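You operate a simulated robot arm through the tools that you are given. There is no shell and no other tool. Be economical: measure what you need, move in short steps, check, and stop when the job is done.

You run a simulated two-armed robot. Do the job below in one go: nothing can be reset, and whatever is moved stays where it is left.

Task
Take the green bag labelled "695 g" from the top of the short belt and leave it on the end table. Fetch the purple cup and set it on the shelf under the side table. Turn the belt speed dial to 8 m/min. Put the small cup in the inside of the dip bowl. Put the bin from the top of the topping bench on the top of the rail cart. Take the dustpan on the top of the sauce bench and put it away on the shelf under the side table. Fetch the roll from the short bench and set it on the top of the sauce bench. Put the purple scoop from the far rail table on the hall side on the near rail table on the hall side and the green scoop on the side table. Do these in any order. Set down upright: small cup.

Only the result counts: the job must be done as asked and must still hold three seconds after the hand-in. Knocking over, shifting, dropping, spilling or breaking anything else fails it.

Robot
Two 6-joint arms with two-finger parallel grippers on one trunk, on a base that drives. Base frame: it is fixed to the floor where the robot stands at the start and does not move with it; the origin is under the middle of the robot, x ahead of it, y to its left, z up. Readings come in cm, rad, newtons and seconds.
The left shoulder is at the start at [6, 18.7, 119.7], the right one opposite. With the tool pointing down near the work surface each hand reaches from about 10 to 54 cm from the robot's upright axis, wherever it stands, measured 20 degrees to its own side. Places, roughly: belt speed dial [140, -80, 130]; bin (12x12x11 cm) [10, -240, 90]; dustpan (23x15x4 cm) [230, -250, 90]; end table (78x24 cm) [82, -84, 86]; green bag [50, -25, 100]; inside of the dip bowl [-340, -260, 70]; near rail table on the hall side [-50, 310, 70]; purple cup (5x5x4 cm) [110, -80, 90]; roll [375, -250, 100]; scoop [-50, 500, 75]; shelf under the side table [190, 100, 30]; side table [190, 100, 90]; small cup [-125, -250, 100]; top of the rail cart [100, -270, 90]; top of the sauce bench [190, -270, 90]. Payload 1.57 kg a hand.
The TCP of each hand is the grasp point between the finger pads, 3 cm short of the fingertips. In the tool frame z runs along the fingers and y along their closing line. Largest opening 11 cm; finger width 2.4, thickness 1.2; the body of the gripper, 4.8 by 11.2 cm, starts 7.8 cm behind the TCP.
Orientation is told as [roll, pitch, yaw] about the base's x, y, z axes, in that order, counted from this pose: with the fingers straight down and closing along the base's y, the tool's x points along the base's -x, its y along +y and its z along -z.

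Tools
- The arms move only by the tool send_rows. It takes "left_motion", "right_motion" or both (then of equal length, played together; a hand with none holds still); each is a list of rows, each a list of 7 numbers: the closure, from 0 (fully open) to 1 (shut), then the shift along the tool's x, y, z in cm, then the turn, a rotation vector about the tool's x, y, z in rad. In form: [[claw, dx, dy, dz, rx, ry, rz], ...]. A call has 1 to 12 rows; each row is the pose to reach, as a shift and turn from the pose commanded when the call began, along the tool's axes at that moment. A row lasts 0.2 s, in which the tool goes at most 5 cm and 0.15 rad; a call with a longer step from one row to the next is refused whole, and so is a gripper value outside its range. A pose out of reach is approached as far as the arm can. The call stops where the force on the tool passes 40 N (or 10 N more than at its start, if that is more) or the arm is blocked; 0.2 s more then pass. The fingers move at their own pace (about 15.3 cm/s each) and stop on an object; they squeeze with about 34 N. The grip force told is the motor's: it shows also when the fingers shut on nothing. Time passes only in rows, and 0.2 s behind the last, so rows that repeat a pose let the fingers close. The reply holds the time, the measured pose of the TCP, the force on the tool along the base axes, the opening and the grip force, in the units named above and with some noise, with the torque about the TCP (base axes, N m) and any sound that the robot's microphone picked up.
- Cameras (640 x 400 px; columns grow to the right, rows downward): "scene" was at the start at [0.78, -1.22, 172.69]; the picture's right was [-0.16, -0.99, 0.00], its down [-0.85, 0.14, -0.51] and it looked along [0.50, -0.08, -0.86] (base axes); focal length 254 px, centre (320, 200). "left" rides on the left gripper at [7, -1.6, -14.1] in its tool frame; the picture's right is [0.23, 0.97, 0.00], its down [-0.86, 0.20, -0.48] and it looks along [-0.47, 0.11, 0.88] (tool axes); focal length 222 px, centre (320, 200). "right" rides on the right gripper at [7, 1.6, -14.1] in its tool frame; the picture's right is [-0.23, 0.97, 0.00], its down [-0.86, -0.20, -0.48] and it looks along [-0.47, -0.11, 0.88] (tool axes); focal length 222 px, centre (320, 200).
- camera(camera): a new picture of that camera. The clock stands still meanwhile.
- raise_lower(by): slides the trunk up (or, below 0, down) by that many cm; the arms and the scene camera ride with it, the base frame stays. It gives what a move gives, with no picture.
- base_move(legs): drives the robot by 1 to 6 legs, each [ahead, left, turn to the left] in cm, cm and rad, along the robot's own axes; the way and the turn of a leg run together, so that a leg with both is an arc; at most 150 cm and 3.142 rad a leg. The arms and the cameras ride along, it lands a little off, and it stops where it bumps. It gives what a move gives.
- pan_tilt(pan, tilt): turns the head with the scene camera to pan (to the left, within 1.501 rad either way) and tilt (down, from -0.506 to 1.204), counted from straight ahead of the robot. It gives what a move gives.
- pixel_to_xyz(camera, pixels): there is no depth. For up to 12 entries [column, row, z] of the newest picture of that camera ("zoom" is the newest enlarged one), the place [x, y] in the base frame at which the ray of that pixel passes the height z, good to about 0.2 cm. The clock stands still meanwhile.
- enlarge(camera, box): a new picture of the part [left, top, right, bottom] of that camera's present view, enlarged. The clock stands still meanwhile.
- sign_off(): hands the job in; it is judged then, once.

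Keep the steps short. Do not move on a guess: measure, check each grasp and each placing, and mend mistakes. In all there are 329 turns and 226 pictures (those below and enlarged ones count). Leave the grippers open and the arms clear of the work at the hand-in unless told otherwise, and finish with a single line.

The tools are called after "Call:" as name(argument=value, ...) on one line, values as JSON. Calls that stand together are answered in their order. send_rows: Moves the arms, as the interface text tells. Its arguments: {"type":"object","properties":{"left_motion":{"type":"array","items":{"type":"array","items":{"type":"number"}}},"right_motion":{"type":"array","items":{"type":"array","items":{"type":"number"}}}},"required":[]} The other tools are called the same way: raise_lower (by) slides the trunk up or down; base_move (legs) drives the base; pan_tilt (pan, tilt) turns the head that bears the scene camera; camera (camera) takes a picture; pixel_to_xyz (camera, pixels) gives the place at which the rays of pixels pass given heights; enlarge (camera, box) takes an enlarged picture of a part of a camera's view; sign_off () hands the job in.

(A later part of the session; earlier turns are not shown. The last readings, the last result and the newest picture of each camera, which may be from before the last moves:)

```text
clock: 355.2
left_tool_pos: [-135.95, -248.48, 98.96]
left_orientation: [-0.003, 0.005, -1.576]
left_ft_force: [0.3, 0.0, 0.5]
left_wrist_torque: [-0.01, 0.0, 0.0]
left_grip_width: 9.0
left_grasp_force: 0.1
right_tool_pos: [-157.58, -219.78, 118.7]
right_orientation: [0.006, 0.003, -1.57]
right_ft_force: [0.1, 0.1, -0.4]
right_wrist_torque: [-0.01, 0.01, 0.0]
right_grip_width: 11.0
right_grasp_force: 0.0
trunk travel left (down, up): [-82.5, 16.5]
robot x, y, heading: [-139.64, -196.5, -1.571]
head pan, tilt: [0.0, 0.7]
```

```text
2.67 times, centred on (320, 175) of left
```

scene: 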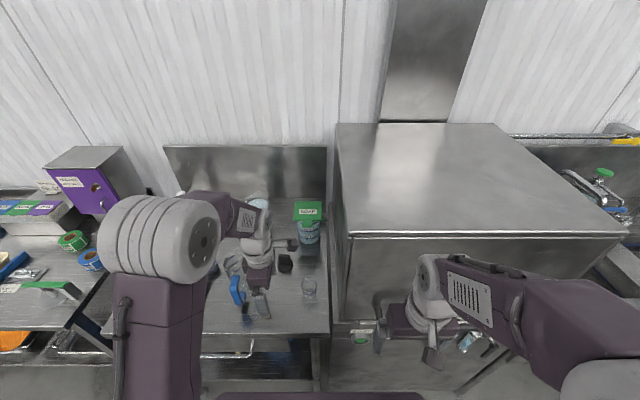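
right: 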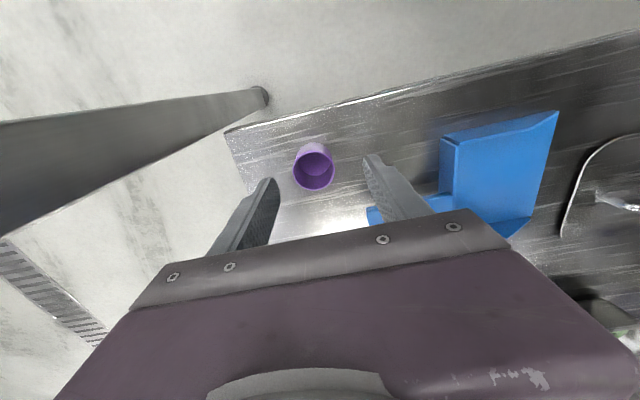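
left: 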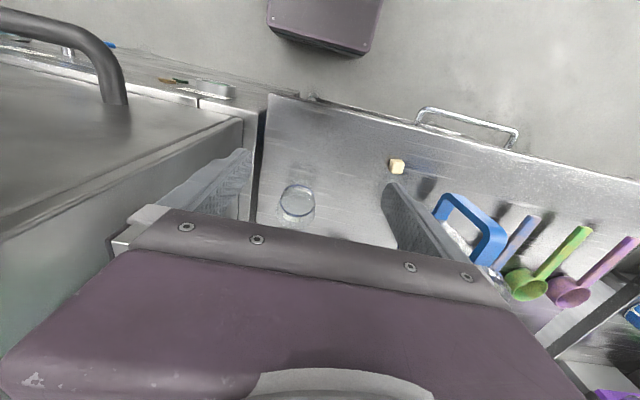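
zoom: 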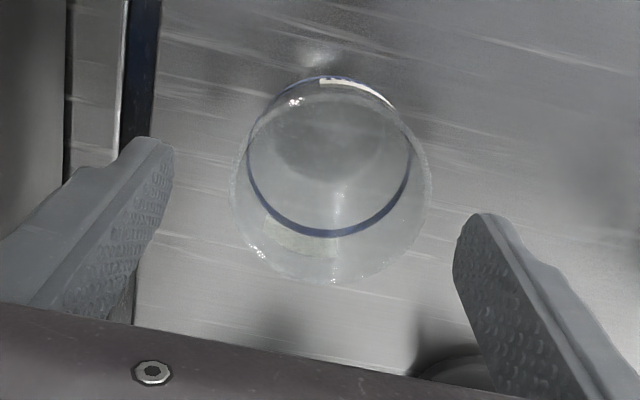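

Nearly centred; I correct 0.4 cm both ways, lower 6 cm and close.

Call:
send_rows(left_motion=[[0.18, 0.4, 0.4, 2, 0, 0, 0], [0.18, 0.4, 0.4, 4, 0, 0, 0], [0.18, 0.4, 0.4, 5.2, 0, 0, 0], [0.18, 0.4, 0.4, 6, 0, 0, 0], [0.4, 0.4, 0.4, 6, 0, 0, 0], [0.7, 0.4, 0.4, 6, 0, 0, 0], [1, 0.4, 0.4, 6, 0, 0, 0], [1, 0.4, 0.4, 6, 0, 0, 0]])

Call:
send_rows(left_motion=[[1, 0, 0, -1, 0, 0, 0], [1, 0, 0, -4, 0, 0, 0], [1, 0, 0, -8, 0, 0, 0], [1, 0, 0, -12, 0, 0, 0], [1, 3, 0, -16, 0, 0, 0], [1, 6, 0, -18, 0, 0, 0], [1, 10, 0, -18, 0, 0, 0], [1, 14, 0, -18, 0, 0, 0]])

Call:
camera(camera="left")

```text
clock: 357.0
left_tool_pos: [-135.45, -248.01, 93.07]
left_orientation: [-0.003, 0.004, -1.574]
left_ft_force: [1.5, -0.5, 2.1]
left_wrist_torque: [-0.02, -0.11, -0.02]
left_grip_width: 5.68
left_grasp_force: 34.2
right_tool_pos: [-157.61, -219.78, 118.64]
right_orientation: [0.007, 0.003, -1.571]
right_ft_force: [-0.6, 0.4, -0.3]
right_wrist_torque: [0.03, -0.01, 0.01]
right_grip_width: 11.0
right_grasp_force: 0.0
trunk travel left (down, up): [-82.5, 16.5]
robot x, y, heading: [-139.49, -196.45, -1.57]
head pan, tilt: [0.0, 0.7]
```

```text
clock: 358.8
left_tool_pos: [-135.52, -233.69, 111.19]
left_orientation: [-0.001, 0.004, -1.575]
left_ft_force: [-0.2, -0.3, 0.8]
left_wrist_torque: [-0.08, 0.0, -0.02]
left_grip_width: 5.69
left_grasp_force: 34.2
right_tool_pos: [-157.68, -219.68, 118.74]
right_orientation: [0.008, 0.002, -1.572]
right_ft_force: [0.5, 0.2, 0.3]
right_wrist_torque: [0.0, -0.01, 0.03]
right_grip_width: 10.98
right_grasp_force: 0.0
trunk travel left (down, up): [-82.5, 16.5]
robot x, y, heading: [-139.64, -196.28, -1.574]
head pan, tilt: [0.0, 0.7]
```

```text
57 pictures are left
```

left: 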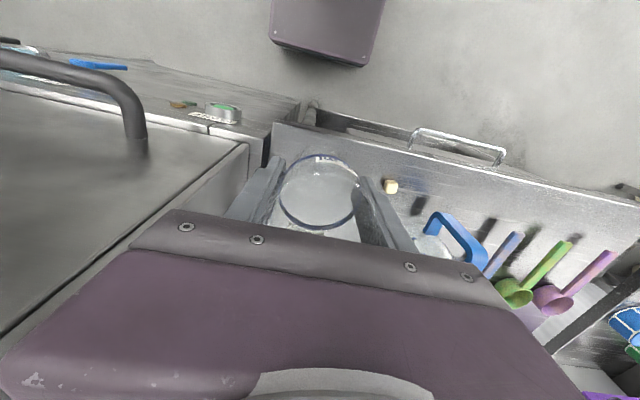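

Small cup held. I back off and slide along to x≈-320 to look for the dip bowl.

Call:
base_move(legs=[[-35, 0, 0], [0, -120, 0], [0, -65, 0]])

Call:
camera(camera="scene")

```text
clock: 369.9
left_tool_pos: [-318.49, -200.39, 111.07]
left_orientation: [-0.005, 0.007, -1.573]
left_ft_force: [-0.5, 0.1, 0.2]
left_wrist_torque: [0.04, 0.02, 0.02]
left_grip_width: 5.64
left_grasp_force: 34.4
right_tool_pos: [-340.65, -186.31, 118.7]
right_orientation: [0.005, 0.004, -1.569]
right_ft_force: [-0.1, -0.8, 0.2]
right_wrist_torque: [0.02, -0.03, -0.02]
right_grip_width: 11.02
right_grasp_force: 0.1
trunk travel left (down, up): [-82.5, 16.5]
robot x, y, heading: [-322.94, -162.6, -1.568]
head pan, tilt: [0.0, 0.7]
```

```text
56 pictures are left
```

scene: 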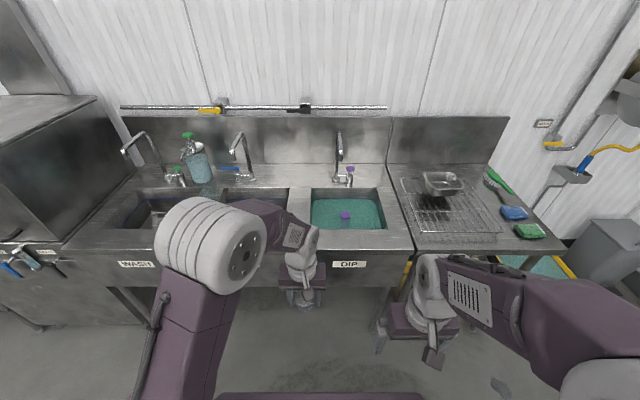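

The dip bowl is the sink labelled DIP; I enlarge and measure.

Call:
enlarge(camera="scene", box=[280, 150, 420, 280])

Call:
pixel_to_xyz(camera="scene", pixels=[[312, 232, 89], [387, 230, 89], [312, 190, 89], [380, 188, 89], [345, 218, 70], [345, 218, 80], [312, 258, 89], [345, 200, 70], [345, 228, 70]])

```text
3.08 times, centred on (350, 215) of scene
```

zoom: 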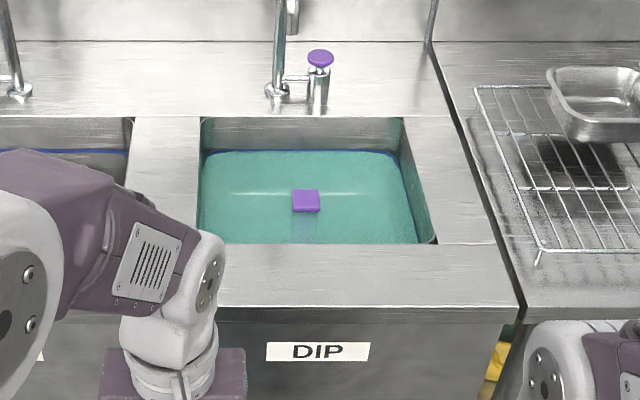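

```text
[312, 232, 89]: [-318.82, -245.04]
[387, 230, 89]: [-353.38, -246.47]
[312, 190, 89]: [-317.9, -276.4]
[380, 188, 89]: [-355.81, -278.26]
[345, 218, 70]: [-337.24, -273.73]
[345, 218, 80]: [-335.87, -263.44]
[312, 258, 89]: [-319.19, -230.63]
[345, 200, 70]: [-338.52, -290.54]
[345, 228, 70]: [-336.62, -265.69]
```

The basin spans x -353..-319, y -277..-245; a purple block is at (-336,-264). I'll set the cup at about (-327.5,-258). I move to (-342,-205).

Call:
base_move(legs=[[0, -19.5, 0], [42, 0, 0]])

Call:
send_rows(left_motion=[[1, -3, 2.5, 0, 0, 0, 0], [1, -6, 5, 0, 0, 0, 0], [1, -9, 7.5, 0, 0, 0, 0], [1, -12, 10, 0, 0, 0, 0], [1, -15, 10, 0, 0, 0, 0]])

Call:
camera(camera="left")

Call:
camera(camera="scene")

```text
clock: 373.6
left_tool_pos: [-337.8, -242.56, 111.17]
left_orientation: [-0.001, 0.005, -1.572]
left_ft_force: [-0.5, -0.2, -0.8]
left_wrist_torque: [0.0, -0.02, 0.0]
left_grip_width: 5.65
left_grasp_force: 34.3
right_tool_pos: [-359.99, -228.39, 118.69]
right_orientation: [0.008, 0.002, -1.567]
right_ft_force: [0.1, 0.4, 0.4]
right_wrist_torque: [-0.04, 0.0, -0.02]
right_grip_width: 11.0
right_grasp_force: 0.1
trunk travel left (down, up): [-82.5, 16.5]
robot x, y, heading: [-342.15, -205.18, -1.564]
head pan, tilt: [0.0, 0.7]
```

```text
clock: 374.8
left_tool_pos: [-327.87, -257.65, 110.91]
left_orientation: [-0.002, 0.007, -1.574]
left_ft_force: [-0.7, -0.1, -0.7]
left_wrist_torque: [-0.01, -0.03, -0.03]
left_grip_width: 5.64
left_grasp_force: 33.8
right_tool_pos: [-359.96, -228.55, 118.66]
right_orientation: [0.006, 0.003, -1.567]
right_ft_force: [-0.4, -0.2, 0.2]
right_wrist_torque: [0.02, 0.0, -0.01]
right_grip_width: 11.0
right_grasp_force: 0.1
trunk travel left (down, up): [-82.5, 16.5]
robot x, y, heading: [-341.74, -204.99, -1.576]
head pan, tilt: [0.0, 0.7]
```

```text
54 pictures are left
```

left: 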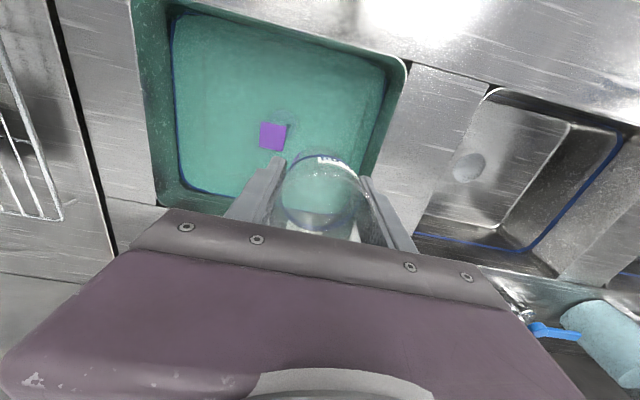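

```text
53 pictures are left
```

scene: 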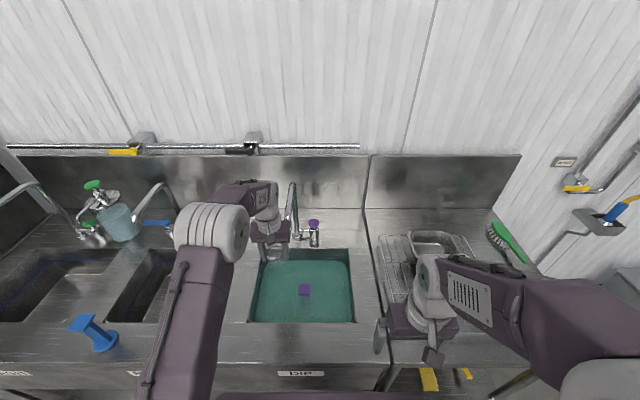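

I check where block and walls are relative to the planned spot.

Call:
pixel_to_xyz(camera="left", pixels=[[273, 137, 82], [273, 137, 72], [382, 110, 82], [405, 70, 89], [370, 175, 82], [300, 28, 82]])

Call:
pixel_to_xyz(camera="scene", pixels=[[304, 290, 82], [304, 290, 72], [255, 322, 89], [353, 322, 89], [260, 250, 89], [347, 250, 89]])

```text
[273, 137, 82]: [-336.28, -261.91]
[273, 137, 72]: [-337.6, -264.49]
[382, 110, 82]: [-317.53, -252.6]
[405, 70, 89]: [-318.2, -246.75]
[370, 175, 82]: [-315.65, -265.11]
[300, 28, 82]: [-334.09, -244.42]
```

```text
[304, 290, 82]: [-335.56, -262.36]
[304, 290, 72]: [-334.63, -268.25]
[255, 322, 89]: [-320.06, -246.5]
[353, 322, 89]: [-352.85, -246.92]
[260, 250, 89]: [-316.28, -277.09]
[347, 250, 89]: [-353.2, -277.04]
```

Block at (-336,-262) at the surface. I shift the cup 1.2 cm left-ward (+x) and 1.5 toward me, lower the trunk 18 cm.

Call:
send_rows(left_motion=[[1, 0.8, 0.6, 0, 0, 0, 0], [1, 1.5, 1.2, 0, 0, 0, 0]])

Call:
raise_lower(by=-18)

Call:
camera(camera="left")

```text
clock: 375.4
left_tool_pos: [-326.59, -256.02, 110.91]
left_orientation: [-0.002, 0.008, -1.573]
left_ft_force: [0.0, 0.4, 0.5]
left_wrist_torque: [0.04, -0.01, 0.03]
left_grip_width: 5.64
left_grasp_force: 33.8
right_tool_pos: [-359.94, -228.64, 118.71]
right_orientation: [0.006, 0.003, -1.566]
right_ft_force: [0.4, -0.2, -1.1]
right_wrist_torque: [-0.03, -0.03, -0.03]
right_grip_width: 10.99
right_grasp_force: 0.1
trunk travel left (down, up): [-82.5, 16.5]
robot x, y, heading: [-342.22, -204.82, -1.565]
head pan, tilt: [0.0, 0.7]
```

```text
clock: 377.4
left_tool_pos: [-326.54, -256.09, 92.92]
left_orientation: [-0.001, 0.006, -1.571]
left_ft_force: [0.3, -0.4, 0.4]
left_wrist_torque: [0.03, -0.03, -0.01]
left_grip_width: 5.65
left_grasp_force: 33.5
right_tool_pos: [-360.0, -228.53, 100.78]
right_orientation: [0.006, 0.005, -1.568]
right_ft_force: [0.2, -0.4, -0.6]
right_wrist_torque: [-0.01, -0.03, 0.01]
right_grip_width: 10.99
right_grasp_force: 0.0
trunk travel left (down, up): [-64.5, 34.5]
robot x, y, heading: [-341.92, -204.88, -1.57]
head pan, tilt: [0.0, 0.7]
```

```text
52 pictures are left
```

left: 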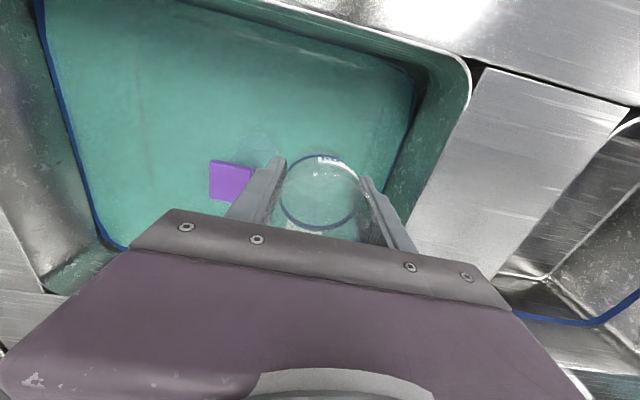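

Well inside the basin opening. I lower in small rows until the bottom carries the cup.

Call:
send_rows(left_motion=[[1, 0, 0, 3, 0, 0, 0], [1, 0, 0, 6, 0, 0, 0], [1, 0, 0, 9, 0, 0, 0], [1, 0, 0, 11, 0, 0, 0], [1, 0, 0, 12.5, 0, 0, 0], [1, 0, 0, 14, 0, 0, 0], [1, 0, 0, 15, 0, 0, 0], [1, 0, 0, 16, 0, 0, 0], [1, 0, 0, 17, 0, 0, 0], [1, 0, 0, 18, 0, 0, 0], [1, 0, 0, 19, 0, 0, 0], [1, 0, 0, 20, 0, 0, 0]])

Call:
camera(camera="left")

```text
clock: 380.0
left_tool_pos: [-326.72, -255.81, 74.06]
left_orientation: [0.0, 0.001, -1.573]
left_ft_force: [0.6, 19.1, 35.7]
left_wrist_torque: [0.17, -0.18, 0.3]
left_grip_width: 5.63
left_grasp_force: 33.8
right_tool_pos: [-360.13, -228.06, 100.83]
right_orientation: [0.008, -0.001, -1.567]
right_ft_force: [0.7, -0.5, 0.0]
right_wrist_torque: [0.03, 0.02, -0.01]
right_grip_width: 11.0
right_grasp_force: 0.1
trunk travel left (down, up): [-64.5, 34.5]
robot x, y, heading: [-341.98, -204.98, -1.57]
head pan, tilt: [0.0, 0.7]
stopped in row 12 (left hand): the force on the tool passed its limit at 48 N (the readings are from after the stop); the commanded pose is now the measured one
```

```text
51 pictures are left
```

left: 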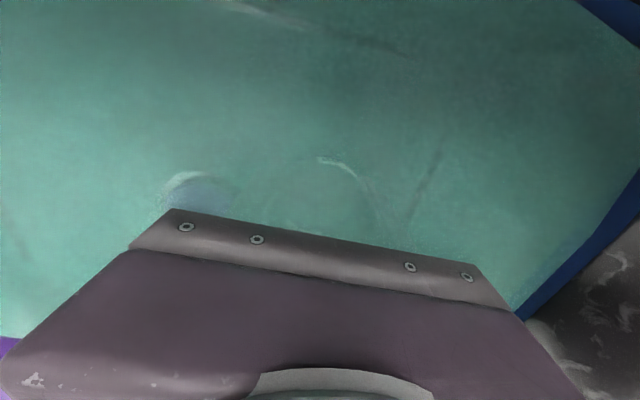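

Contact at z 74 (bottom at 70). I ease, open moderately and lift straight up.

Call:
send_rows(left_motion=[[1, 0, 0, -0.2, 0, 0, 0], [0.6, 0, 0, -0.2, 0, 0, 0], [0.35, 0, 0, -0.2, 0, 0, 0], [0.33, 0, 0, -0.2, 0, 0, 0], [0.33, 0, 0, -3, 0, 0, 0], [0.33, 0, 0, -7, 0, 0, 0], [0.33, 0, 0, -11, 0, 0, 0], [0.33, 0, 0, -15, 0, 0, 0], [0.33, 0, 0, -19, 0, 0, 0]])

Call:
raise_lower(by=18)

Call:
camera(camera="left")

Call:
enlarge(camera="scene", box=[220, 220, 380, 340])

```text
clock: 382.0
left_tool_pos: [-326.71, -256.18, 92.69]
left_orientation: [-0.002, 0.001, -1.572]
left_ft_force: [-0.3, 0.9, -0.2]
left_wrist_torque: [0.0, -0.02, -0.03]
left_grip_width: 7.39
left_grasp_force: 0.0
right_tool_pos: [-359.94, -228.47, 100.71]
right_orientation: [0.008, 0.0, -1.567]
right_ft_force: [-1.1, 0.1, -0.2]
right_wrist_torque: [-0.02, 0.02, -0.01]
right_grip_width: 11.0
right_grasp_force: 0.0
trunk travel left (down, up): [-64.5, 34.5]
robot x, y, heading: [-342.32, -205.18, -1.561]
head pan, tilt: [0.0, 0.7]
```

```text
clock: 384.0
left_tool_pos: [-326.72, -256.23, 110.65]
left_orientation: [-0.001, 0.001, -1.571]
left_ft_force: [0.8, -0.2, 0.6]
left_wrist_torque: [0.0, 0.01, -0.02]
left_grip_width: 7.39
left_grasp_force: 0.0
right_tool_pos: [-359.85, -228.58, 118.63]
right_orientation: [0.007, 0.004, -1.568]
right_ft_force: [0.4, 0.4, 0.4]
right_wrist_torque: [0.01, -0.02, 0.0]
right_grip_width: 11.0
right_grasp_force: 0.0
trunk travel left (down, up): [-82.5, 16.5]
robot x, y, heading: [-341.88, -205.26, -1.569]
head pan, tilt: [0.0, 0.7]
```

```text
50 pictures are left
```

left: 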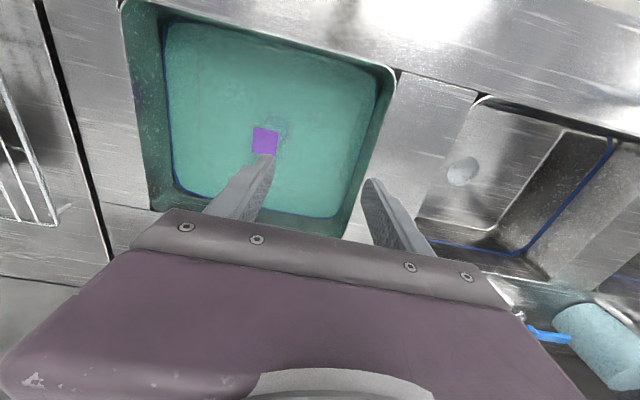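

```text
3.33 times, centred on (300, 280) of scene
```

zoom: 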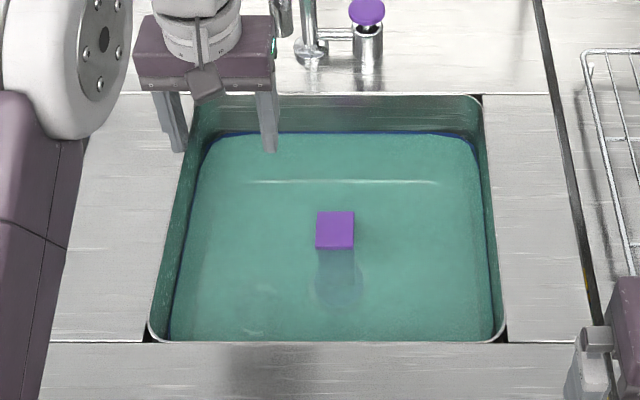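

The cup must be at about (320,116) in the left view; I enlarge.

Call:
enlarge(camera="left", box=[256, 70, 384, 170])

Call:
enlarge(camera="scene", box=[250, 280, 330, 330])

```text
4.00 times, centred on (320, 120) of left
```

zoom: 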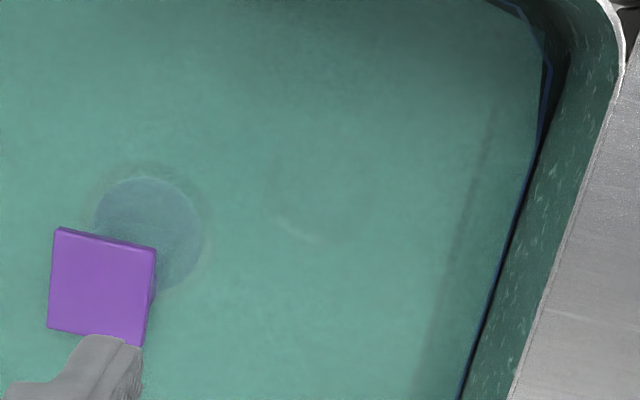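

```text
8.00 times, centred on (290, 305) of scene
```

zoom: 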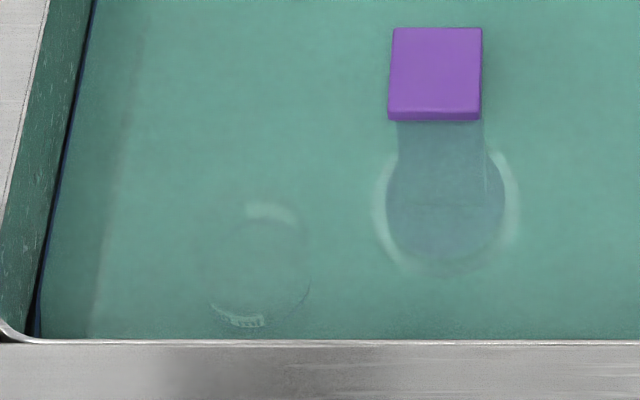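

The cup stands upright on the basin floor (label and rim visible). Now the scoops: I lift away, back off and turn to look toward the hall.

Call:
send_rows(left_motion=[[0.2, 4, 0, -2, 0, 0, 0], [0, 8, 0, -2, 0, 0, 0], [0, 12, 0, -2, 0, 0, 0], [0, 16, 0, -2, 0, 0, 0], [0, 18, 0, -2, 0, 0, 0]])

Call:
base_move(legs=[[-60, 0, 0], [0, 0, 1.571], [0, 0, 1.571]])

Call:
pan_tilt(pan=-0.4, tilt=0.25)

Call:
camera(camera="scene")

```text
clock: 385.2
left_tool_pos: [-326.44, -238.19, 112.56]
left_orientation: [-0.003, -0.003, -1.572]
left_ft_force: [0.6, 0.6, -0.5]
left_wrist_torque: [0.04, 0.01, 0.01]
left_grip_width: 10.97
left_grasp_force: 0.1
right_tool_pos: [-359.93, -228.46, 118.67]
right_orientation: [0.007, 0.003, -1.568]
right_ft_force: [0.2, 0.7, -0.6]
right_wrist_torque: [-0.03, -0.02, 0.02]
right_grip_width: 10.98
right_grasp_force: 0.1
trunk travel left (down, up): [-82.5, 16.5]
robot x, y, heading: [-342.09, -205.42, -1.571]
head pan, tilt: [0.0, 0.7]
```

```text
clock: 388.4
left_tool_pos: [-331.06, -191.86, 118.1]
left_orientation: [-0.083, -0.397, -1.605]
left_ft_force: [0.9, -0.8, 0.0]
left_wrist_torque: [0.05, 0.02, -0.03]
left_grip_width: 11.03
left_grasp_force: 0.1
right_tool_pos: [-359.81, -177.22, 119.39]
right_orientation: [-0.016, 0.167, -1.567]
right_ft_force: [-0.6, -1.5, -0.9]
right_wrist_torque: [0.16, -0.02, 0.0]
right_grip_width: 11.0
right_grasp_force: 0.0
trunk travel left (down, up): [-82.5, 16.5]
robot x, y, heading: [-342.7, -149.0, -1.568]
head pan, tilt: [0.0, 0.7]
stopped in leg 1: the robot was blocked; the commanded pose is now the measured one
```

```text
clock: 389.3
left_tool_pos: [-330.67, -190.99, 118.22]
left_orientation: [-0.082, -0.398, -1.594]
left_ft_force: [0.8, -0.2, -0.2]
left_wrist_torque: [-0.03, 0.04, 0.0]
left_grip_width: 11.01
left_grasp_force: 0.1
right_tool_pos: [-359.75, -176.44, 119.52]
right_orientation: [-0.016, 0.155, -1.57]
right_ft_force: [-0.3, 0.5, -0.7]
right_wrist_torque: [-0.03, 0.0, -0.01]
right_grip_width: 11.0
right_grasp_force: 0.0
trunk travel left (down, up): [-82.5, 16.5]
robot x, y, heading: [-342.9, -148.74, -1.569]
head pan, tilt: [-0.4, 0.25]
```

```text
46 pictures are left
```

scene: 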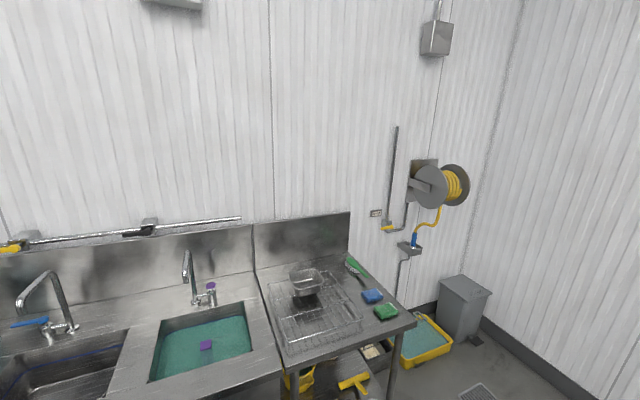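

Something behind blocked me. I move 15 cm forward, and look to both sides before turning.

Call:
base_move(legs=[[15, 0, 0]])

Call:
pan_tilt(pan=1.5, tilt=0.5)

Call:
camera(camera="scene")

Call:
pan_tilt(pan=-1.5, tilt=0.5)

Call:
camera(camera="scene")

```text
clock: 390.0
left_tool_pos: [-332.53, -189.99, 122.6]
left_orientation: [-0.01, -0.518, -1.728]
left_ft_force: [-0.1, -0.5, 0.2]
left_wrist_torque: [0.06, 0.04, -0.03]
left_grip_width: 11.0
left_grasp_force: 0.0
right_tool_pos: [-358.48, -174.48, 119.92]
right_orientation: [-0.049, 0.199, -1.571]
right_ft_force: [-19.5, -85.7, -29.8]
right_wrist_torque: [-2.93, 3.01, -3.63]
right_grip_width: 9.33
right_grasp_force: 0.0
trunk travel left (down, up): [-82.5, 16.5]
robot x, y, heading: [-342.58, -150.47, -1.566]
head pan, tilt: [-0.4, 0.25]
stopped in leg 1: the robot was blocked; the commanded pose is now the measured one
```

```text
clock: 391.9
left_tool_pos: [-332.29, -189.74, 122.7]
left_orientation: [-0.021, -0.528, -1.712]
left_ft_force: [0.1, 0.0, -0.9]
left_wrist_torque: [0.0, 0.01, 0.01]
left_grip_width: 10.99
left_grasp_force: 0.0
right_tool_pos: [-358.55, -174.08, 120.19]
right_orientation: [-0.049, 0.197, -1.573]
right_ft_force: [-17.6, -84.1, -28.4]
right_wrist_torque: [-2.94, 1.88, -3.63]
right_grip_width: 9.44
right_grasp_force: 0.1
trunk travel left (down, up): [-82.5, 16.5]
robot x, y, heading: [-342.66, -150.25, -1.57]
head pan, tilt: [1.499, 0.499]
```

```text
45 pictures are left
```

scene: 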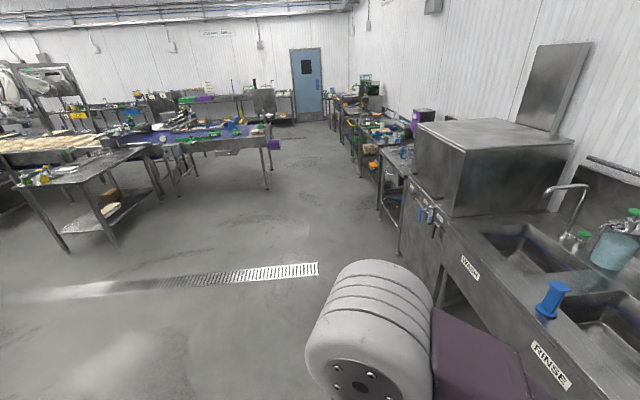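

```text
clock: 394.5
left_tool_pos: [-332.44, -189.79, 122.81]
left_orientation: [-0.021, -0.527, -1.713]
left_ft_force: [0.3, -0.1, 0.0]
left_wrist_torque: [0.02, -0.02, 0.02]
left_grip_width: 11.01
left_grasp_force: 0.1
right_tool_pos: [-358.58, -174.23, 120.08]
right_orientation: [-0.047, 0.195, -1.574]
right_ft_force: [-18.3, -86.2, -19.5]
right_wrist_torque: [-2.84, 1.38, -3.6]
right_grip_width: 9.41
right_grasp_force: 0.1
trunk travel left (down, up): [-82.5, 16.5]
robot x, y, heading: [-342.53, -150.74, -1.568]
head pan, tilt: [-1.499, 0.499]
```

```text
44 pictures are left
```

scene: 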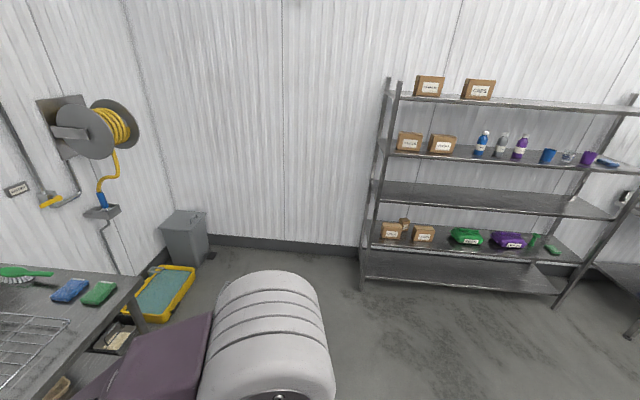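

No obstacle behind; the right hand shows 85 N: it is pulled so close that it presses on the robot itself. I move it 12 cm ahead and look.

Call:
send_rows(right_motion=[[0, -2, 0, 0, 0, 0, 0], [0, -5, 0, 0, 0, 0, 0], [0, -8, -1, 0, 0, 0, 0], [0, -12, -2, 0, 0, 0, 0]])

Call:
pan_tilt(pan=0.0, tilt=1.0)

Call:
camera(camera="scene")

```text
clock: 394.8
left_tool_pos: [-332.95, -187.68, 122.5]
left_orientation: [0.085, -0.482, -1.824]
left_ft_force: [-0.9, -0.3, 1.3]
left_wrist_torque: [-0.01, -0.01, -0.01]
left_grip_width: 11.0
left_grasp_force: 0.2
right_tool_pos: [-357.61, -173.91, 120.14]
right_orientation: [-0.065, 0.175, -1.579]
right_ft_force: [-16.3, -89.8, -35.3]
right_wrist_torque: [-3.2, 3.64, -2.84]
right_grip_width: 10.57
right_grasp_force: 0.1
trunk travel left (down, up): [-82.5, 16.5]
robot x, y, heading: [-342.4, -151.05, -1.567]
head pan, tilt: [-1.499, 0.499]
stopped in row 1 (left hand): the arm was blocked; the commanded pose is now the measured one
```

```text
clock: 396.4
left_tool_pos: [-332.97, -187.74, 122.61]
left_orientation: [0.066, -0.486, -1.797]
left_ft_force: [0.8, -0.1, 0.5]
left_wrist_torque: [-0.02, 0.0, 0.01]
left_grip_width: 10.99
left_grasp_force: 0.1
right_tool_pos: [-357.57, -173.87, 120.07]
right_orientation: [-0.059, 0.177, -1.575]
right_ft_force: [-11.7, -84.8, -32.3]
right_wrist_torque: [-3.06, 1.42, -3.2]
right_grip_width: 10.57
right_grasp_force: 0.0
trunk travel left (down, up): [-82.5, 16.5]
robot x, y, heading: [-342.17, -150.55, -1.568]
head pan, tilt: [0.0, 1.0]
```

```text
43 pictures are left
```

scene: 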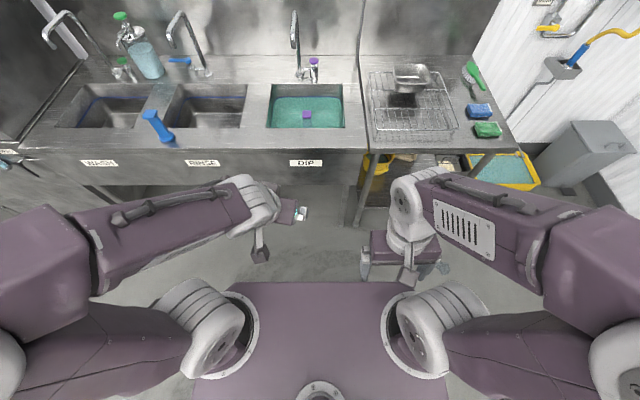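

Right hand is jammed against its own shoulder. I try freeing the left first with a small lift, then the right forward.

Call:
send_rows(left_motion=[[0, -1, 0, -1, 0, 0, 0], [0, -2, 0, -2, 0, 0, 0], [0, -4, 0, -3, 0, 0, 0]], right_motion=[[0, -1, 0, 0, 0, 0, 0], [0, -2, 0, 0, 0, 0, 0], [0, -4, 0, 0, 0, 0, 0]])

```text
clock: 396.8
left_tool_pos: [-333.07, -185.85, 122.71]
left_orientation: [0.163, -0.459, -1.865]
left_ft_force: [0.1, -0.9, 0.1]
left_wrist_torque: [-0.04, -0.02, 0.02]
left_grip_width: 11.0
left_grasp_force: 0.1
left hand out of reach, approached as far as the arm can: row 1
right_tool_pos: [-356.57, -173.54, 120.27]
right_orientation: [-0.077, 0.145, -1.576]
right_ft_force: [-24.8, -101.1, -37.8]
right_wrist_torque: [-3.71, 3.87, -3.24]
right_grip_width: 9.91
right_grasp_force: 0.0
right hand out of reach, approached as far as the arm can: row 1
trunk travel left (down, up): [-82.5, 16.5]
robot x, y, heading: [-342.56, -151.38, -1.567]
head pan, tilt: [0.0, 1.0]
stopped in row 1 (left hand): the arm was blocked; the commanded pose is now the measured one
```

I look through both hand cameras to see what touches.

Call:
camera(camera="right")

Call:
camera(camera="left")

Call:
enlarge(camera="scene", box=[160, 150, 480, 350])

```text
42 pictures are left
```

right: 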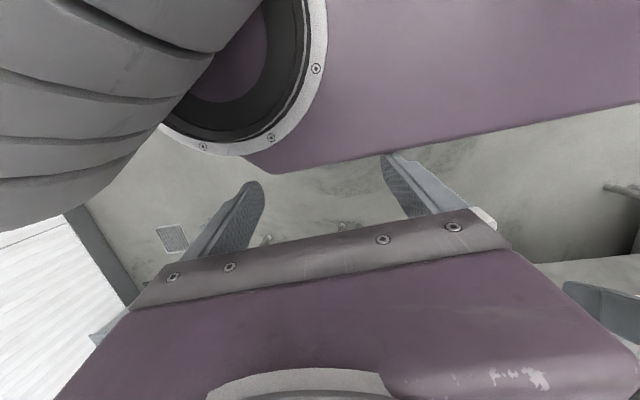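

```text
41 pictures are left
```

left: 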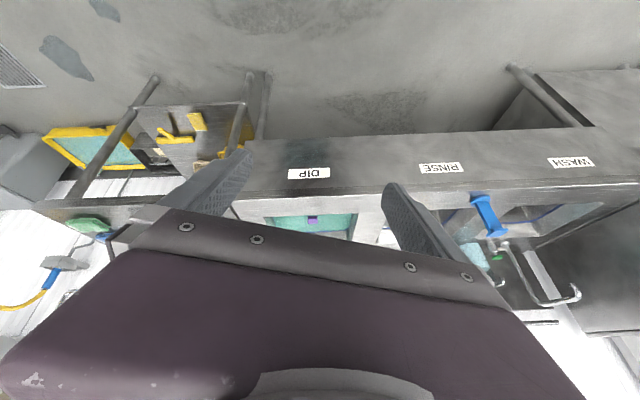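

```text
2.00 times, centred on (320, 250) of scene
```

zoom: 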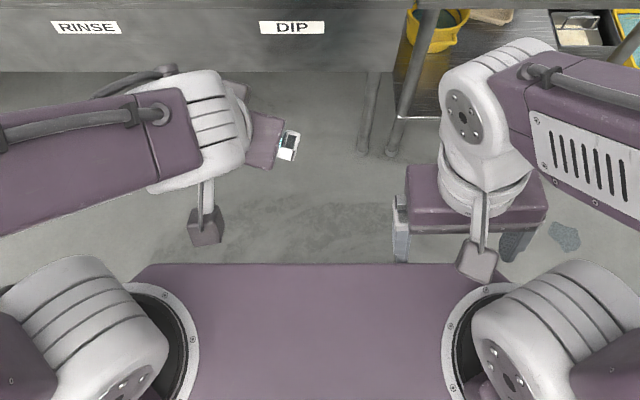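

The right camera box presses on its shoulder. I push only the left hand forward in the world direction, to see whether it frees.

Call:
send_rows(left_motion=[[0, -3.4, 0.9, 1.9, 0, 0, 0], [0, -6.8, 1.7, 3.7, 0, 0, 0], [0, -10.2, 2.6, 5.6, 0, 0, 0]])

```text
clock: 397.1
left_tool_pos: [-333.17, -184.54, 122.75]
left_orientation: [0.212, -0.45, -1.895]
left_ft_force: [0.0, 0.4, 0.4]
left_wrist_torque: [0.0, -0.07, 0.01]
left_grip_width: 11.01
left_grasp_force: 0.1
right_tool_pos: [-355.09, -173.43, 120.12]
right_orientation: [-0.089, 0.102, -1.575]
right_ft_force: [-19.2, -110.1, -56.2]
right_wrist_torque: [-4.48, 4.22, -5.09]
right_grip_width: 9.99
right_grasp_force: 0.1
trunk travel left (down, up): [-82.5, 16.5]
robot x, y, heading: [-342.2, -151.86, -1.568]
head pan, tilt: [0.0, 1.0]
stopped in row 1 (left hand): the arm was blocked; the commanded pose is now the measured one
```

I try to straighten the left hand's tilt in place, since its odd attitude seems the cause of the stop.

Call:
send_rows(left_motion=[[0, 0, 0, 0, 0.03, 0.1, -0.06], [0, 0, 0, 0, 0.06, 0.2, -0.12], [0, 0, 0, 0, 0.09, 0.3, -0.18], [0, 0, 0, 0, 0.12, 0.4, -0.23], [0, 0, 0, 0, 0.139, 0.484, -0.276]])

```text
clock: 397.4
left_tool_pos: [-333.51, -181.88, 122.59]
left_orientation: [0.231, -0.407, -1.889]
left_ft_force: [-1.5, 0.4, -0.7]
left_wrist_torque: [0.0, -0.05, 0.01]
left_grip_width: 10.96
left_grasp_force: 0.1
right_tool_pos: [-353.85, -172.77, 120.08]
right_orientation: [-0.106, 0.05, -1.567]
right_ft_force: [-18.0, -130.8, -68.8]
right_wrist_torque: [-5.47, 4.87, -6.08]
right_grip_width: 9.97
right_grasp_force: 0.0
trunk travel left (down, up): [-82.5, 16.5]
robot x, y, heading: [-342.55, -152.45, -1.57]
head pan, tilt: [0.0, 1.0]
stopped in row 1 (left hand): the arm was blocked; the commanded pose is now the measured one
```

I test the base: 5 cm forward.

Call:
base_move(legs=[[5, 0, 0]])

```text
clock: 398.1
left_tool_pos: [-334.5, -179.3, 123.04]
left_orientation: [0.255, -0.429, -1.905]
left_ft_force: [0.3, -1.3, 0.0]
left_wrist_torque: [0.16, 0.0, -0.03]
left_grip_width: 10.98
left_grasp_force: 0.2
right_tool_pos: [-353.26, -172.02, 120.12]
right_orientation: [-0.122, -0.009, -1.566]
right_ft_force: [-10.2, -111.2, -61.0]
right_wrist_torque: [-1.94, 3.99, -6.19]
right_grip_width: 10.73
right_grasp_force: 0.1
trunk travel left (down, up): [-82.5, 16.5]
robot x, y, heading: [-342.33, -154.42, -1.57]
head pan, tilt: [0.0, 1.0]
stopped in leg 1: the robot was blocked; the commanded pose is now the measured one
```

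I test 6 cm backward.

Call:
base_move(legs=[[-6, 0, 0]])

Call:
camera(camera="scene")

```text
clock: 399.1
left_tool_pos: [-332.09, -175.71, 124.24]
left_orientation: [0.382, -0.44, -1.823]
left_ft_force: [-2.0, 0.0, -0.4]
left_wrist_torque: [0.03, -0.07, 0.05]
left_grip_width: 10.98
left_grasp_force: 0.1
right_tool_pos: [-353.07, -172.6, 121.12]
right_orientation: [-0.241, -0.15, -1.489]
right_ft_force: [23.5, -134.1, -31.5]
right_wrist_torque: [-3.11, 2.31, -7.89]
right_grip_width: 11.04
right_grasp_force: 0.1
trunk travel left (down, up): [-82.5, 16.5]
robot x, y, heading: [-342.47, -152.47, -1.569]
head pan, tilt: [0.0, 1.0]
stopped in leg 1: the force on the tool passed its limit at 153 N (the readings are from after the stop); the commanded pose is now the measured one
```

```text
39 pictures are left
```

scene: 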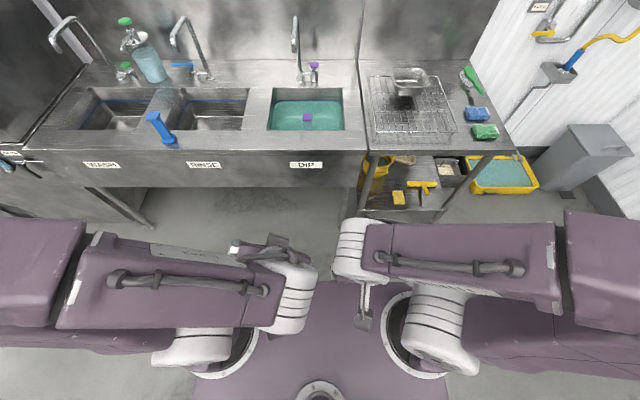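

The hands are folded over the chest. I push the right hand strongly forward and slightly down (along the contact force).

Call:
send_rows(right_motion=[[0, -4.7, 0, 1, 0, 0, 0], [0, -9, 0, 2, 0, 0, 0], [0, -13, 0, 2, 0, 0, 0], [0, -17, 0, 2, 0, 0, 0]])

```text
clock: 399.4
left_tool_pos: [-331.61, -173.58, 124.67]
left_orientation: [0.393, -0.477, -1.781]
left_ft_force: [-0.4, -0.3, -0.9]
left_wrist_torque: [0.01, -0.11, 0.04]
left_grip_width: 11.0
left_grasp_force: 0.1
right_tool_pos: [-353.16, -172.57, 121.35]
right_orientation: [-0.258, -0.181, -1.492]
right_ft_force: [-6.7, -123.3, -32.6]
right_wrist_torque: [-3.11, 2.83, -6.88]
right_grip_width: 10.96
right_grasp_force: 0.1
trunk travel left (down, up): [-82.5, 16.5]
robot x, y, heading: [-342.25, -152.76, -1.569]
head pan, tilt: [0.0, 1.0]
stopped in row 1 (left hand): the arm was blocked; the commanded pose is now the measured one
```

I worked it out: the two wrists press on each other (about 11 cm apart). I move them apart sideways: left hand to the left, right hand to the right.

Call:
send_rows(left_motion=[[0, 0.7, 3.8, 1.1, 0, 0, 0], [0, 1.4, 7.5, 2.3, 0, 0, 0], [0, 2, 11, 3.4, 0, 0, 0]], right_motion=[[0, 0.3, -3.9, 1, 0, 0, 0], [0, 0.6, -7.8, 2, 0, 0, 0], [0, 0.9, -11.7, 3, 0, 0, 0]])

```text
clock: 399.7
left_tool_pos: [-332.52, -172.2, 125.44]
left_orientation: [0.393, -0.528, -1.83]
left_ft_force: [-76.4, -86.5, 121.5]
left_wrist_torque: [14.05, -10.06, 1.62]
left_grip_width: 11.01
left_grasp_force: 0.1
left hand out of reach, approached as far as the arm can: row 1
right_tool_pos: [-352.73, -172.22, 121.97]
right_orientation: [-0.287, -0.259, -1.445]
right_ft_force: [-3.0, -114.2, -7.2]
right_wrist_torque: [-3.11, 1.69, -6.05]
right_grip_width: 10.41
right_grasp_force: 0.1
right hand out of reach, approached as far as the arm can: row 1
trunk travel left (down, up): [-82.5, 16.5]
robot x, y, heading: [-342.51, -153.76, -1.571]
head pan, tilt: [0.0, 1.0]
stopped in row 1 (left hand): the arm was blocked; the commanded pose is now the measured one
```

I combine a forward-outward shift with a tilt that swings both wrists forward at once.

Call:
send_rows(left_motion=[[0, -3.4, 1.5, 2.8, 0.031, 0.132, 0.035], [0, -6.8, 3, 5.6, 0.062, 0.26, 0.07], [0, -10, 4.5, 8.4, 0.09, 0.39, 0.1]], right_motion=[[0, -4.1, -1.5, 1.6, -0.017, 0.134, -0.035], [0, -8.2, -3, 3.2, -0.034, 0.27, -0.07], [0, -12, -4.5, 4.8, -0.05, 0.4, -0.1]])

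```text
clock: 400.5
left_tool_pos: [-327.47, -185.36, 124.09]
left_orientation: [0.283, -0.092, -1.757]
left_ft_force: [0.3, -0.5, 0.3]
left_wrist_torque: [0.07, -0.05, 0.02]
left_grip_width: 10.97
left_grasp_force: 0.1
left hand out of reach, approached as far as the arm can: row 1
right_tool_pos: [-357.76, -184.09, 120.29]
right_orientation: [-0.2, 0.217, -1.481]
right_ft_force: [-1.4, -0.3, -1.4]
right_wrist_torque: [0.08, -0.04, -0.04]
right_grip_width: 11.01
right_grasp_force: 0.1
trunk travel left (down, up): [-82.5, 16.5]
robot x, y, heading: [-342.37, -153.91, -1.572]
head pan, tilt: [0.0, 1.0]
```

Freed, no forces. I bring both hands forward, outward and upright.

Call:
send_rows(left_motion=[[0, -3, 1.5, 0, 0.09, 0.04, -0.06], [0, -6, 3, 0, 0.18, 0.08, -0.115], [0, -9, 5, 0, 0.275, 0.118, -0.173]], right_motion=[[0, -3, -1.5, 0, -0.07, -0.07, 0.04], [0, -6, -3, 0, -0.14, -0.14, 0.075], [0, -9, -5, 0, -0.21, -0.208, 0.112]])

Call:
base_move(legs=[[-12, 0, 0]])

```text
clock: 401.3
left_tool_pos: [-324.43, -194.33, 126.48]
left_orientation: [-0.002, -0.005, -1.572]
left_ft_force: [0.5, -0.2, 0.3]
left_wrist_torque: [0.03, 0.02, 0.02]
left_grip_width: 11.03
left_grasp_force: 0.0
right_tool_pos: [-361.69, -193.2, 119.52]
right_orientation: [-0.002, -0.009, -1.572]
right_ft_force: [-0.2, 0.6, -0.1]
right_wrist_torque: [-0.03, -0.02, -0.02]
right_grip_width: 11.01
right_grasp_force: 0.0
trunk travel left (down, up): [-82.5, 16.5]
robot x, y, heading: [-342.57, -153.87, -1.567]
head pan, tilt: [0.0, 1.0]
```

```text
clock: 402.3
left_tool_pos: [-324.9, -189.61, 126.65]
left_orientation: [-0.001, -0.107, -1.572]
left_ft_force: [0.4, -0.5, 0.0]
left_wrist_torque: [0.01, 0.06, -0.01]
left_grip_width: 11.0
left_grasp_force: 0.0
right_tool_pos: [-361.74, -189.72, 120.61]
right_orientation: [-0.002, -0.175, -1.571]
right_ft_force: [0.5, -1.0, -0.2]
right_wrist_torque: [0.02, 0.07, -0.02]
right_grip_width: 10.99
right_grasp_force: 0.1
trunk travel left (down, up): [-82.5, 16.5]
robot x, y, heading: [-342.13, -148.98, -1.571]
head pan, tilt: [0.0, 1.0]
stopped in leg 1: the robot was blocked; the commanded pose is now the measured one
```

A real obstacle stands behind (about y -120). I go forward 12 cm, turn left to face +x and look.

Call:
base_move(legs=[[12, 0, 0], [0, 0, 1.571]])

Call:
pan_tilt(pan=0.9, tilt=0.45)

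Call:
camera(camera="scene")

```text
clock: 403.0
left_tool_pos: [-324.58, -177.42, 122.23]
left_orientation: [0.035, 0.156, -1.576]
left_ft_force: [0.2, -0.6, 1.2]
left_wrist_torque: [0.04, 0.05, -0.01]
left_grip_width: 11.0
left_grasp_force: 0.0
right_tool_pos: [-361.85, -181.75, 119.4]
right_orientation: [0.004, -0.079, -1.573]
right_ft_force: [0.3, -1.2, -0.4]
right_wrist_torque: [0.09, 0.08, 0.02]
right_grip_width: 10.99
right_grasp_force: 0.1
trunk travel left (down, up): [-82.5, 16.5]
robot x, y, heading: [-342.22, -150.14, -1.572]
head pan, tilt: [0.0, 1.0]
stopped in leg 1: the robot was blocked; the commanded pose is now the measured one
```

```text
clock: 404.2
left_tool_pos: [-324.66, -177.28, 122.45]
left_orientation: [0.033, 0.145, -1.573]
left_ft_force: [-0.4, -0.6, -0.5]
left_wrist_torque: [0.02, -0.01, 0.0]
left_grip_width: 11.0
left_grasp_force: 0.1
right_tool_pos: [-361.83, -181.52, 119.54]
right_orientation: [0.005, -0.09, -1.573]
right_ft_force: [0.0, -0.8, -0.5]
right_wrist_torque: [-0.02, -0.01, -0.02]
right_grip_width: 11.0
right_grasp_force: 0.1
trunk travel left (down, up): [-82.5, 16.5]
robot x, y, heading: [-342.48, -150.34, -1.568]
head pan, tilt: [0.901, 0.45]
```

```text
38 pictures are left
```

scene: 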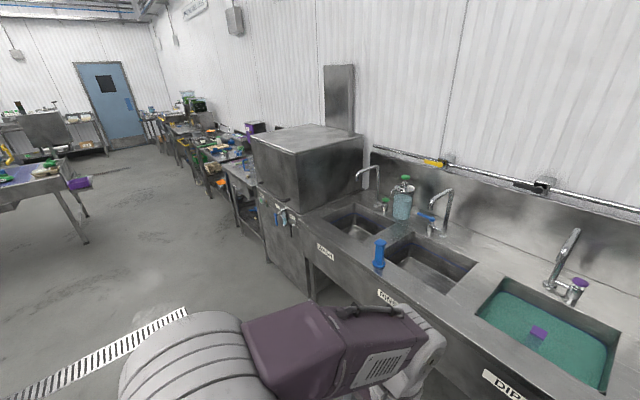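

The base itself seems stuck here fore and aft. I try a sideways move: 10 cm left.

Call:
base_move(legs=[[0, 10, 0]])

```text
clock: 404.9
left_tool_pos: [-325.1, -173.74, 120.15]
left_orientation: [0.063, 0.19, -1.565]
left_ft_force: [14.6, -92.8, 16.6]
left_wrist_torque: [-2.42, -0.85, 4.11]
left_grip_width: 9.56
left_grasp_force: 0.1
right_tool_pos: [-362.01, -178.45, 119.56]
right_orientation: [0.021, 0.006, -1.574]
right_ft_force: [-0.2, -0.6, 0.5]
right_wrist_torque: [0.04, -0.01, -0.04]
right_grip_width: 10.99
right_grasp_force: 0.1
trunk travel left (down, up): [-82.5, 16.5]
robot x, y, heading: [-341.81, -151.46, -1.573]
head pan, tilt: [0.901, 0.45]
stopped in leg 1: the robot was blocked; the commanded pose is now the measured one
```

I look down at both sides of the base.

Call:
pan_tilt(pan=1.5, tilt=1.1)

Call:
camera(camera="scene")

Call:
pan_tilt(pan=-1.5, tilt=1.1)

Call:
camera(camera="scene")

```text
clock: 405.9
left_tool_pos: [-325.02, -173.68, 120.23]
left_orientation: [0.055, 0.187, -1.565]
left_ft_force: [16.1, -87.5, 2.3]
left_wrist_torque: [-2.53, -0.44, 3.89]
left_grip_width: 9.57
left_grasp_force: 0.1
right_tool_pos: [-361.8, -178.31, 119.73]
right_orientation: [0.02, -0.002, -1.573]
right_ft_force: [0.4, 0.4, -0.7]
right_wrist_torque: [0.01, 0.03, -0.01]
right_grip_width: 11.01
right_grasp_force: 0.0
trunk travel left (down, up): [-82.5, 16.5]
robot x, y, heading: [-342.07, -151.79, -1.563]
head pan, tilt: [1.499, 1.1]
```

```text
37 pictures are left
```

scene: 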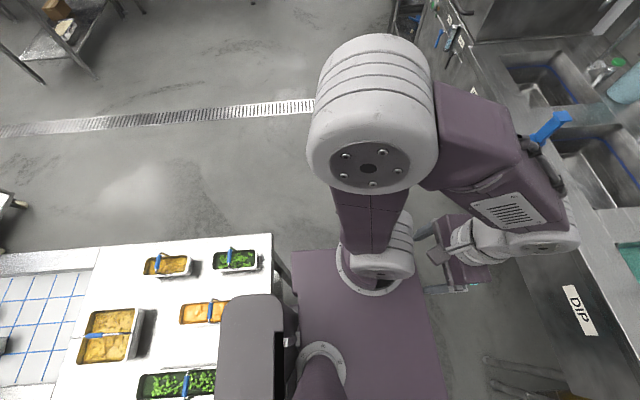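

```text
clock: 408.5
left_tool_pos: [-325.24, -173.6, 120.32]
left_orientation: [0.055, 0.187, -1.566]
left_ft_force: [15.8, -86.6, 0.8]
left_wrist_torque: [-2.59, -0.41, 3.92]
left_grip_width: 9.57
left_grasp_force: 0.1
right_tool_pos: [-361.95, -178.25, 119.54]
right_orientation: [0.019, -0.002, -1.576]
right_ft_force: [-1.0, -0.6, -0.2]
right_wrist_torque: [0.0, 0.02, -0.01]
right_grip_width: 11.0
right_grasp_force: 0.0
trunk travel left (down, up): [-82.5, 16.5]
robot x, y, heading: [-342.07, -151.63, -1.567]
head pan, tilt: [-1.499, 1.1]
```

```text
36 pictures are left
```

scene: 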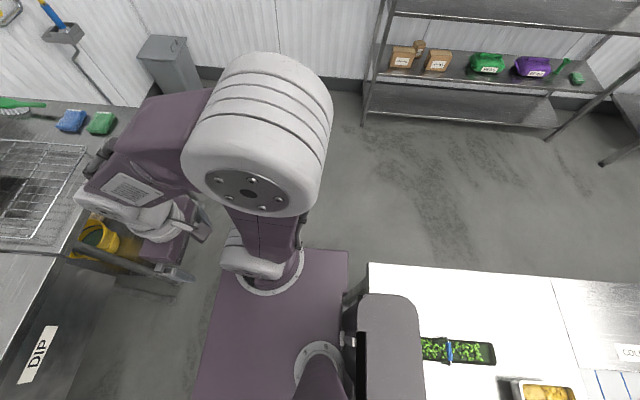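

Behind me is a serving table whose edge my column is touching. I first swing the left hand forward free of its shoulder, then creep forward 3 cm.

Call:
send_rows(left_motion=[[0, -4, 1, 1, 0, 0.1, 0], [0, -8, 2, 1, 0, 0.1, 0], [0, -12, 3, 1, 0, 0, 0], [0, -15, 3, 1, -0.055, -0.187, 0]], right_motion=[[0, -3, -1, 0, 0, 0, 0], [0, -6, -2, 0, 0, 0, 0], [0, -9, -3, 0, 0, 0, 0], [0, -12, -3, 0, 0, 0, 0]])

Call:
base_move(legs=[[3, 0, 0]])

```text
refused: row 4 steps farther than a row can; nothing moved
```

```text
clock: 409.4
left_tool_pos: [-324.56, -172.73, 120.38]
left_orientation: [0.049, 0.16, -1.566]
left_ft_force: [7.6, -51.5, -11.6]
left_wrist_torque: [-1.7, -0.38, 2.58]
left_grip_width: 10.38
left_grasp_force: 0.0
right_tool_pos: [-361.6, -178.4, 119.97]
right_orientation: [0.013, -0.067, -1.573]
right_ft_force: [-0.1, 0.6, 0.4]
right_wrist_torque: [0.08, 0.01, 0.04]
right_grip_width: 10.99
right_grasp_force: 0.0
trunk travel left (down, up): [-82.5, 16.5]
robot x, y, heading: [-341.76, -154.65, -1.566]
head pan, tilt: [-1.499, 1.1]
```

The 3 cm creep worked (y -154.6). Now the arms: free them with proper step sizes, then creep forward again.

Call:
send_rows(left_motion=[[0, -4, 1, 1, 0, 0.06, 0], [0, -8, 2, 1, 0, 0, 0], [0, -12, 3, 1, -0.03, -0.08, 0], [0, -15, 3, 1, -0.049, -0.16, 0]], right_motion=[[0, -3, -1, 0, 0, 0.03, 0], [0, -6, -2, 0, 0, 0.067, 0], [0, -9, -3, 0, 0, 0.067, 0], [0, -12, -3, 0, 0, 0.067, 0]])

Call:
base_move(legs=[[3, 0, 0], [3, 0, 0]])

```text
clock: 410.4
left_tool_pos: [-321.43, -187.09, 117.21]
left_orientation: [0.097, -0.008, -1.578]
left_ft_force: [0.3, 0.1, 0.3]
left_wrist_torque: [0.0, 0.03, 0.02]
left_grip_width: 10.99
left_grasp_force: 0.1
right_tool_pos: [-364.65, -189.86, 120.94]
right_orientation: [0.013, -0.007, -1.574]
right_ft_force: [-0.2, -0.6, -0.1]
right_wrist_torque: [0.08, -0.01, -0.01]
right_grip_width: 10.99
right_grasp_force: 0.0
trunk travel left (down, up): [-82.5, 16.5]
robot x, y, heading: [-341.73, -155.09, -1.567]
head pan, tilt: [-1.499, 1.1]
```

```text
clock: 411.6
left_tool_pos: [-321.34, -191.63, 117.47]
left_orientation: [0.096, -0.013, -1.578]
left_ft_force: [-0.5, 0.1, -0.5]
left_wrist_torque: [-0.04, 0.04, -0.01]
left_grip_width: 11.01
left_grasp_force: 0.0
right_tool_pos: [-364.6, -194.65, 121.26]
right_orientation: [0.014, -0.016, -1.573]
right_ft_force: [-1.0, 0.2, -0.2]
right_wrist_torque: [-0.07, 0.02, -0.01]
right_grip_width: 11.0
right_grasp_force: 0.1
trunk travel left (down, up): [-82.5, 16.5]
robot x, y, heading: [-341.95, -159.92, -1.568]
head pan, tilt: [-1.499, 1.1]
```

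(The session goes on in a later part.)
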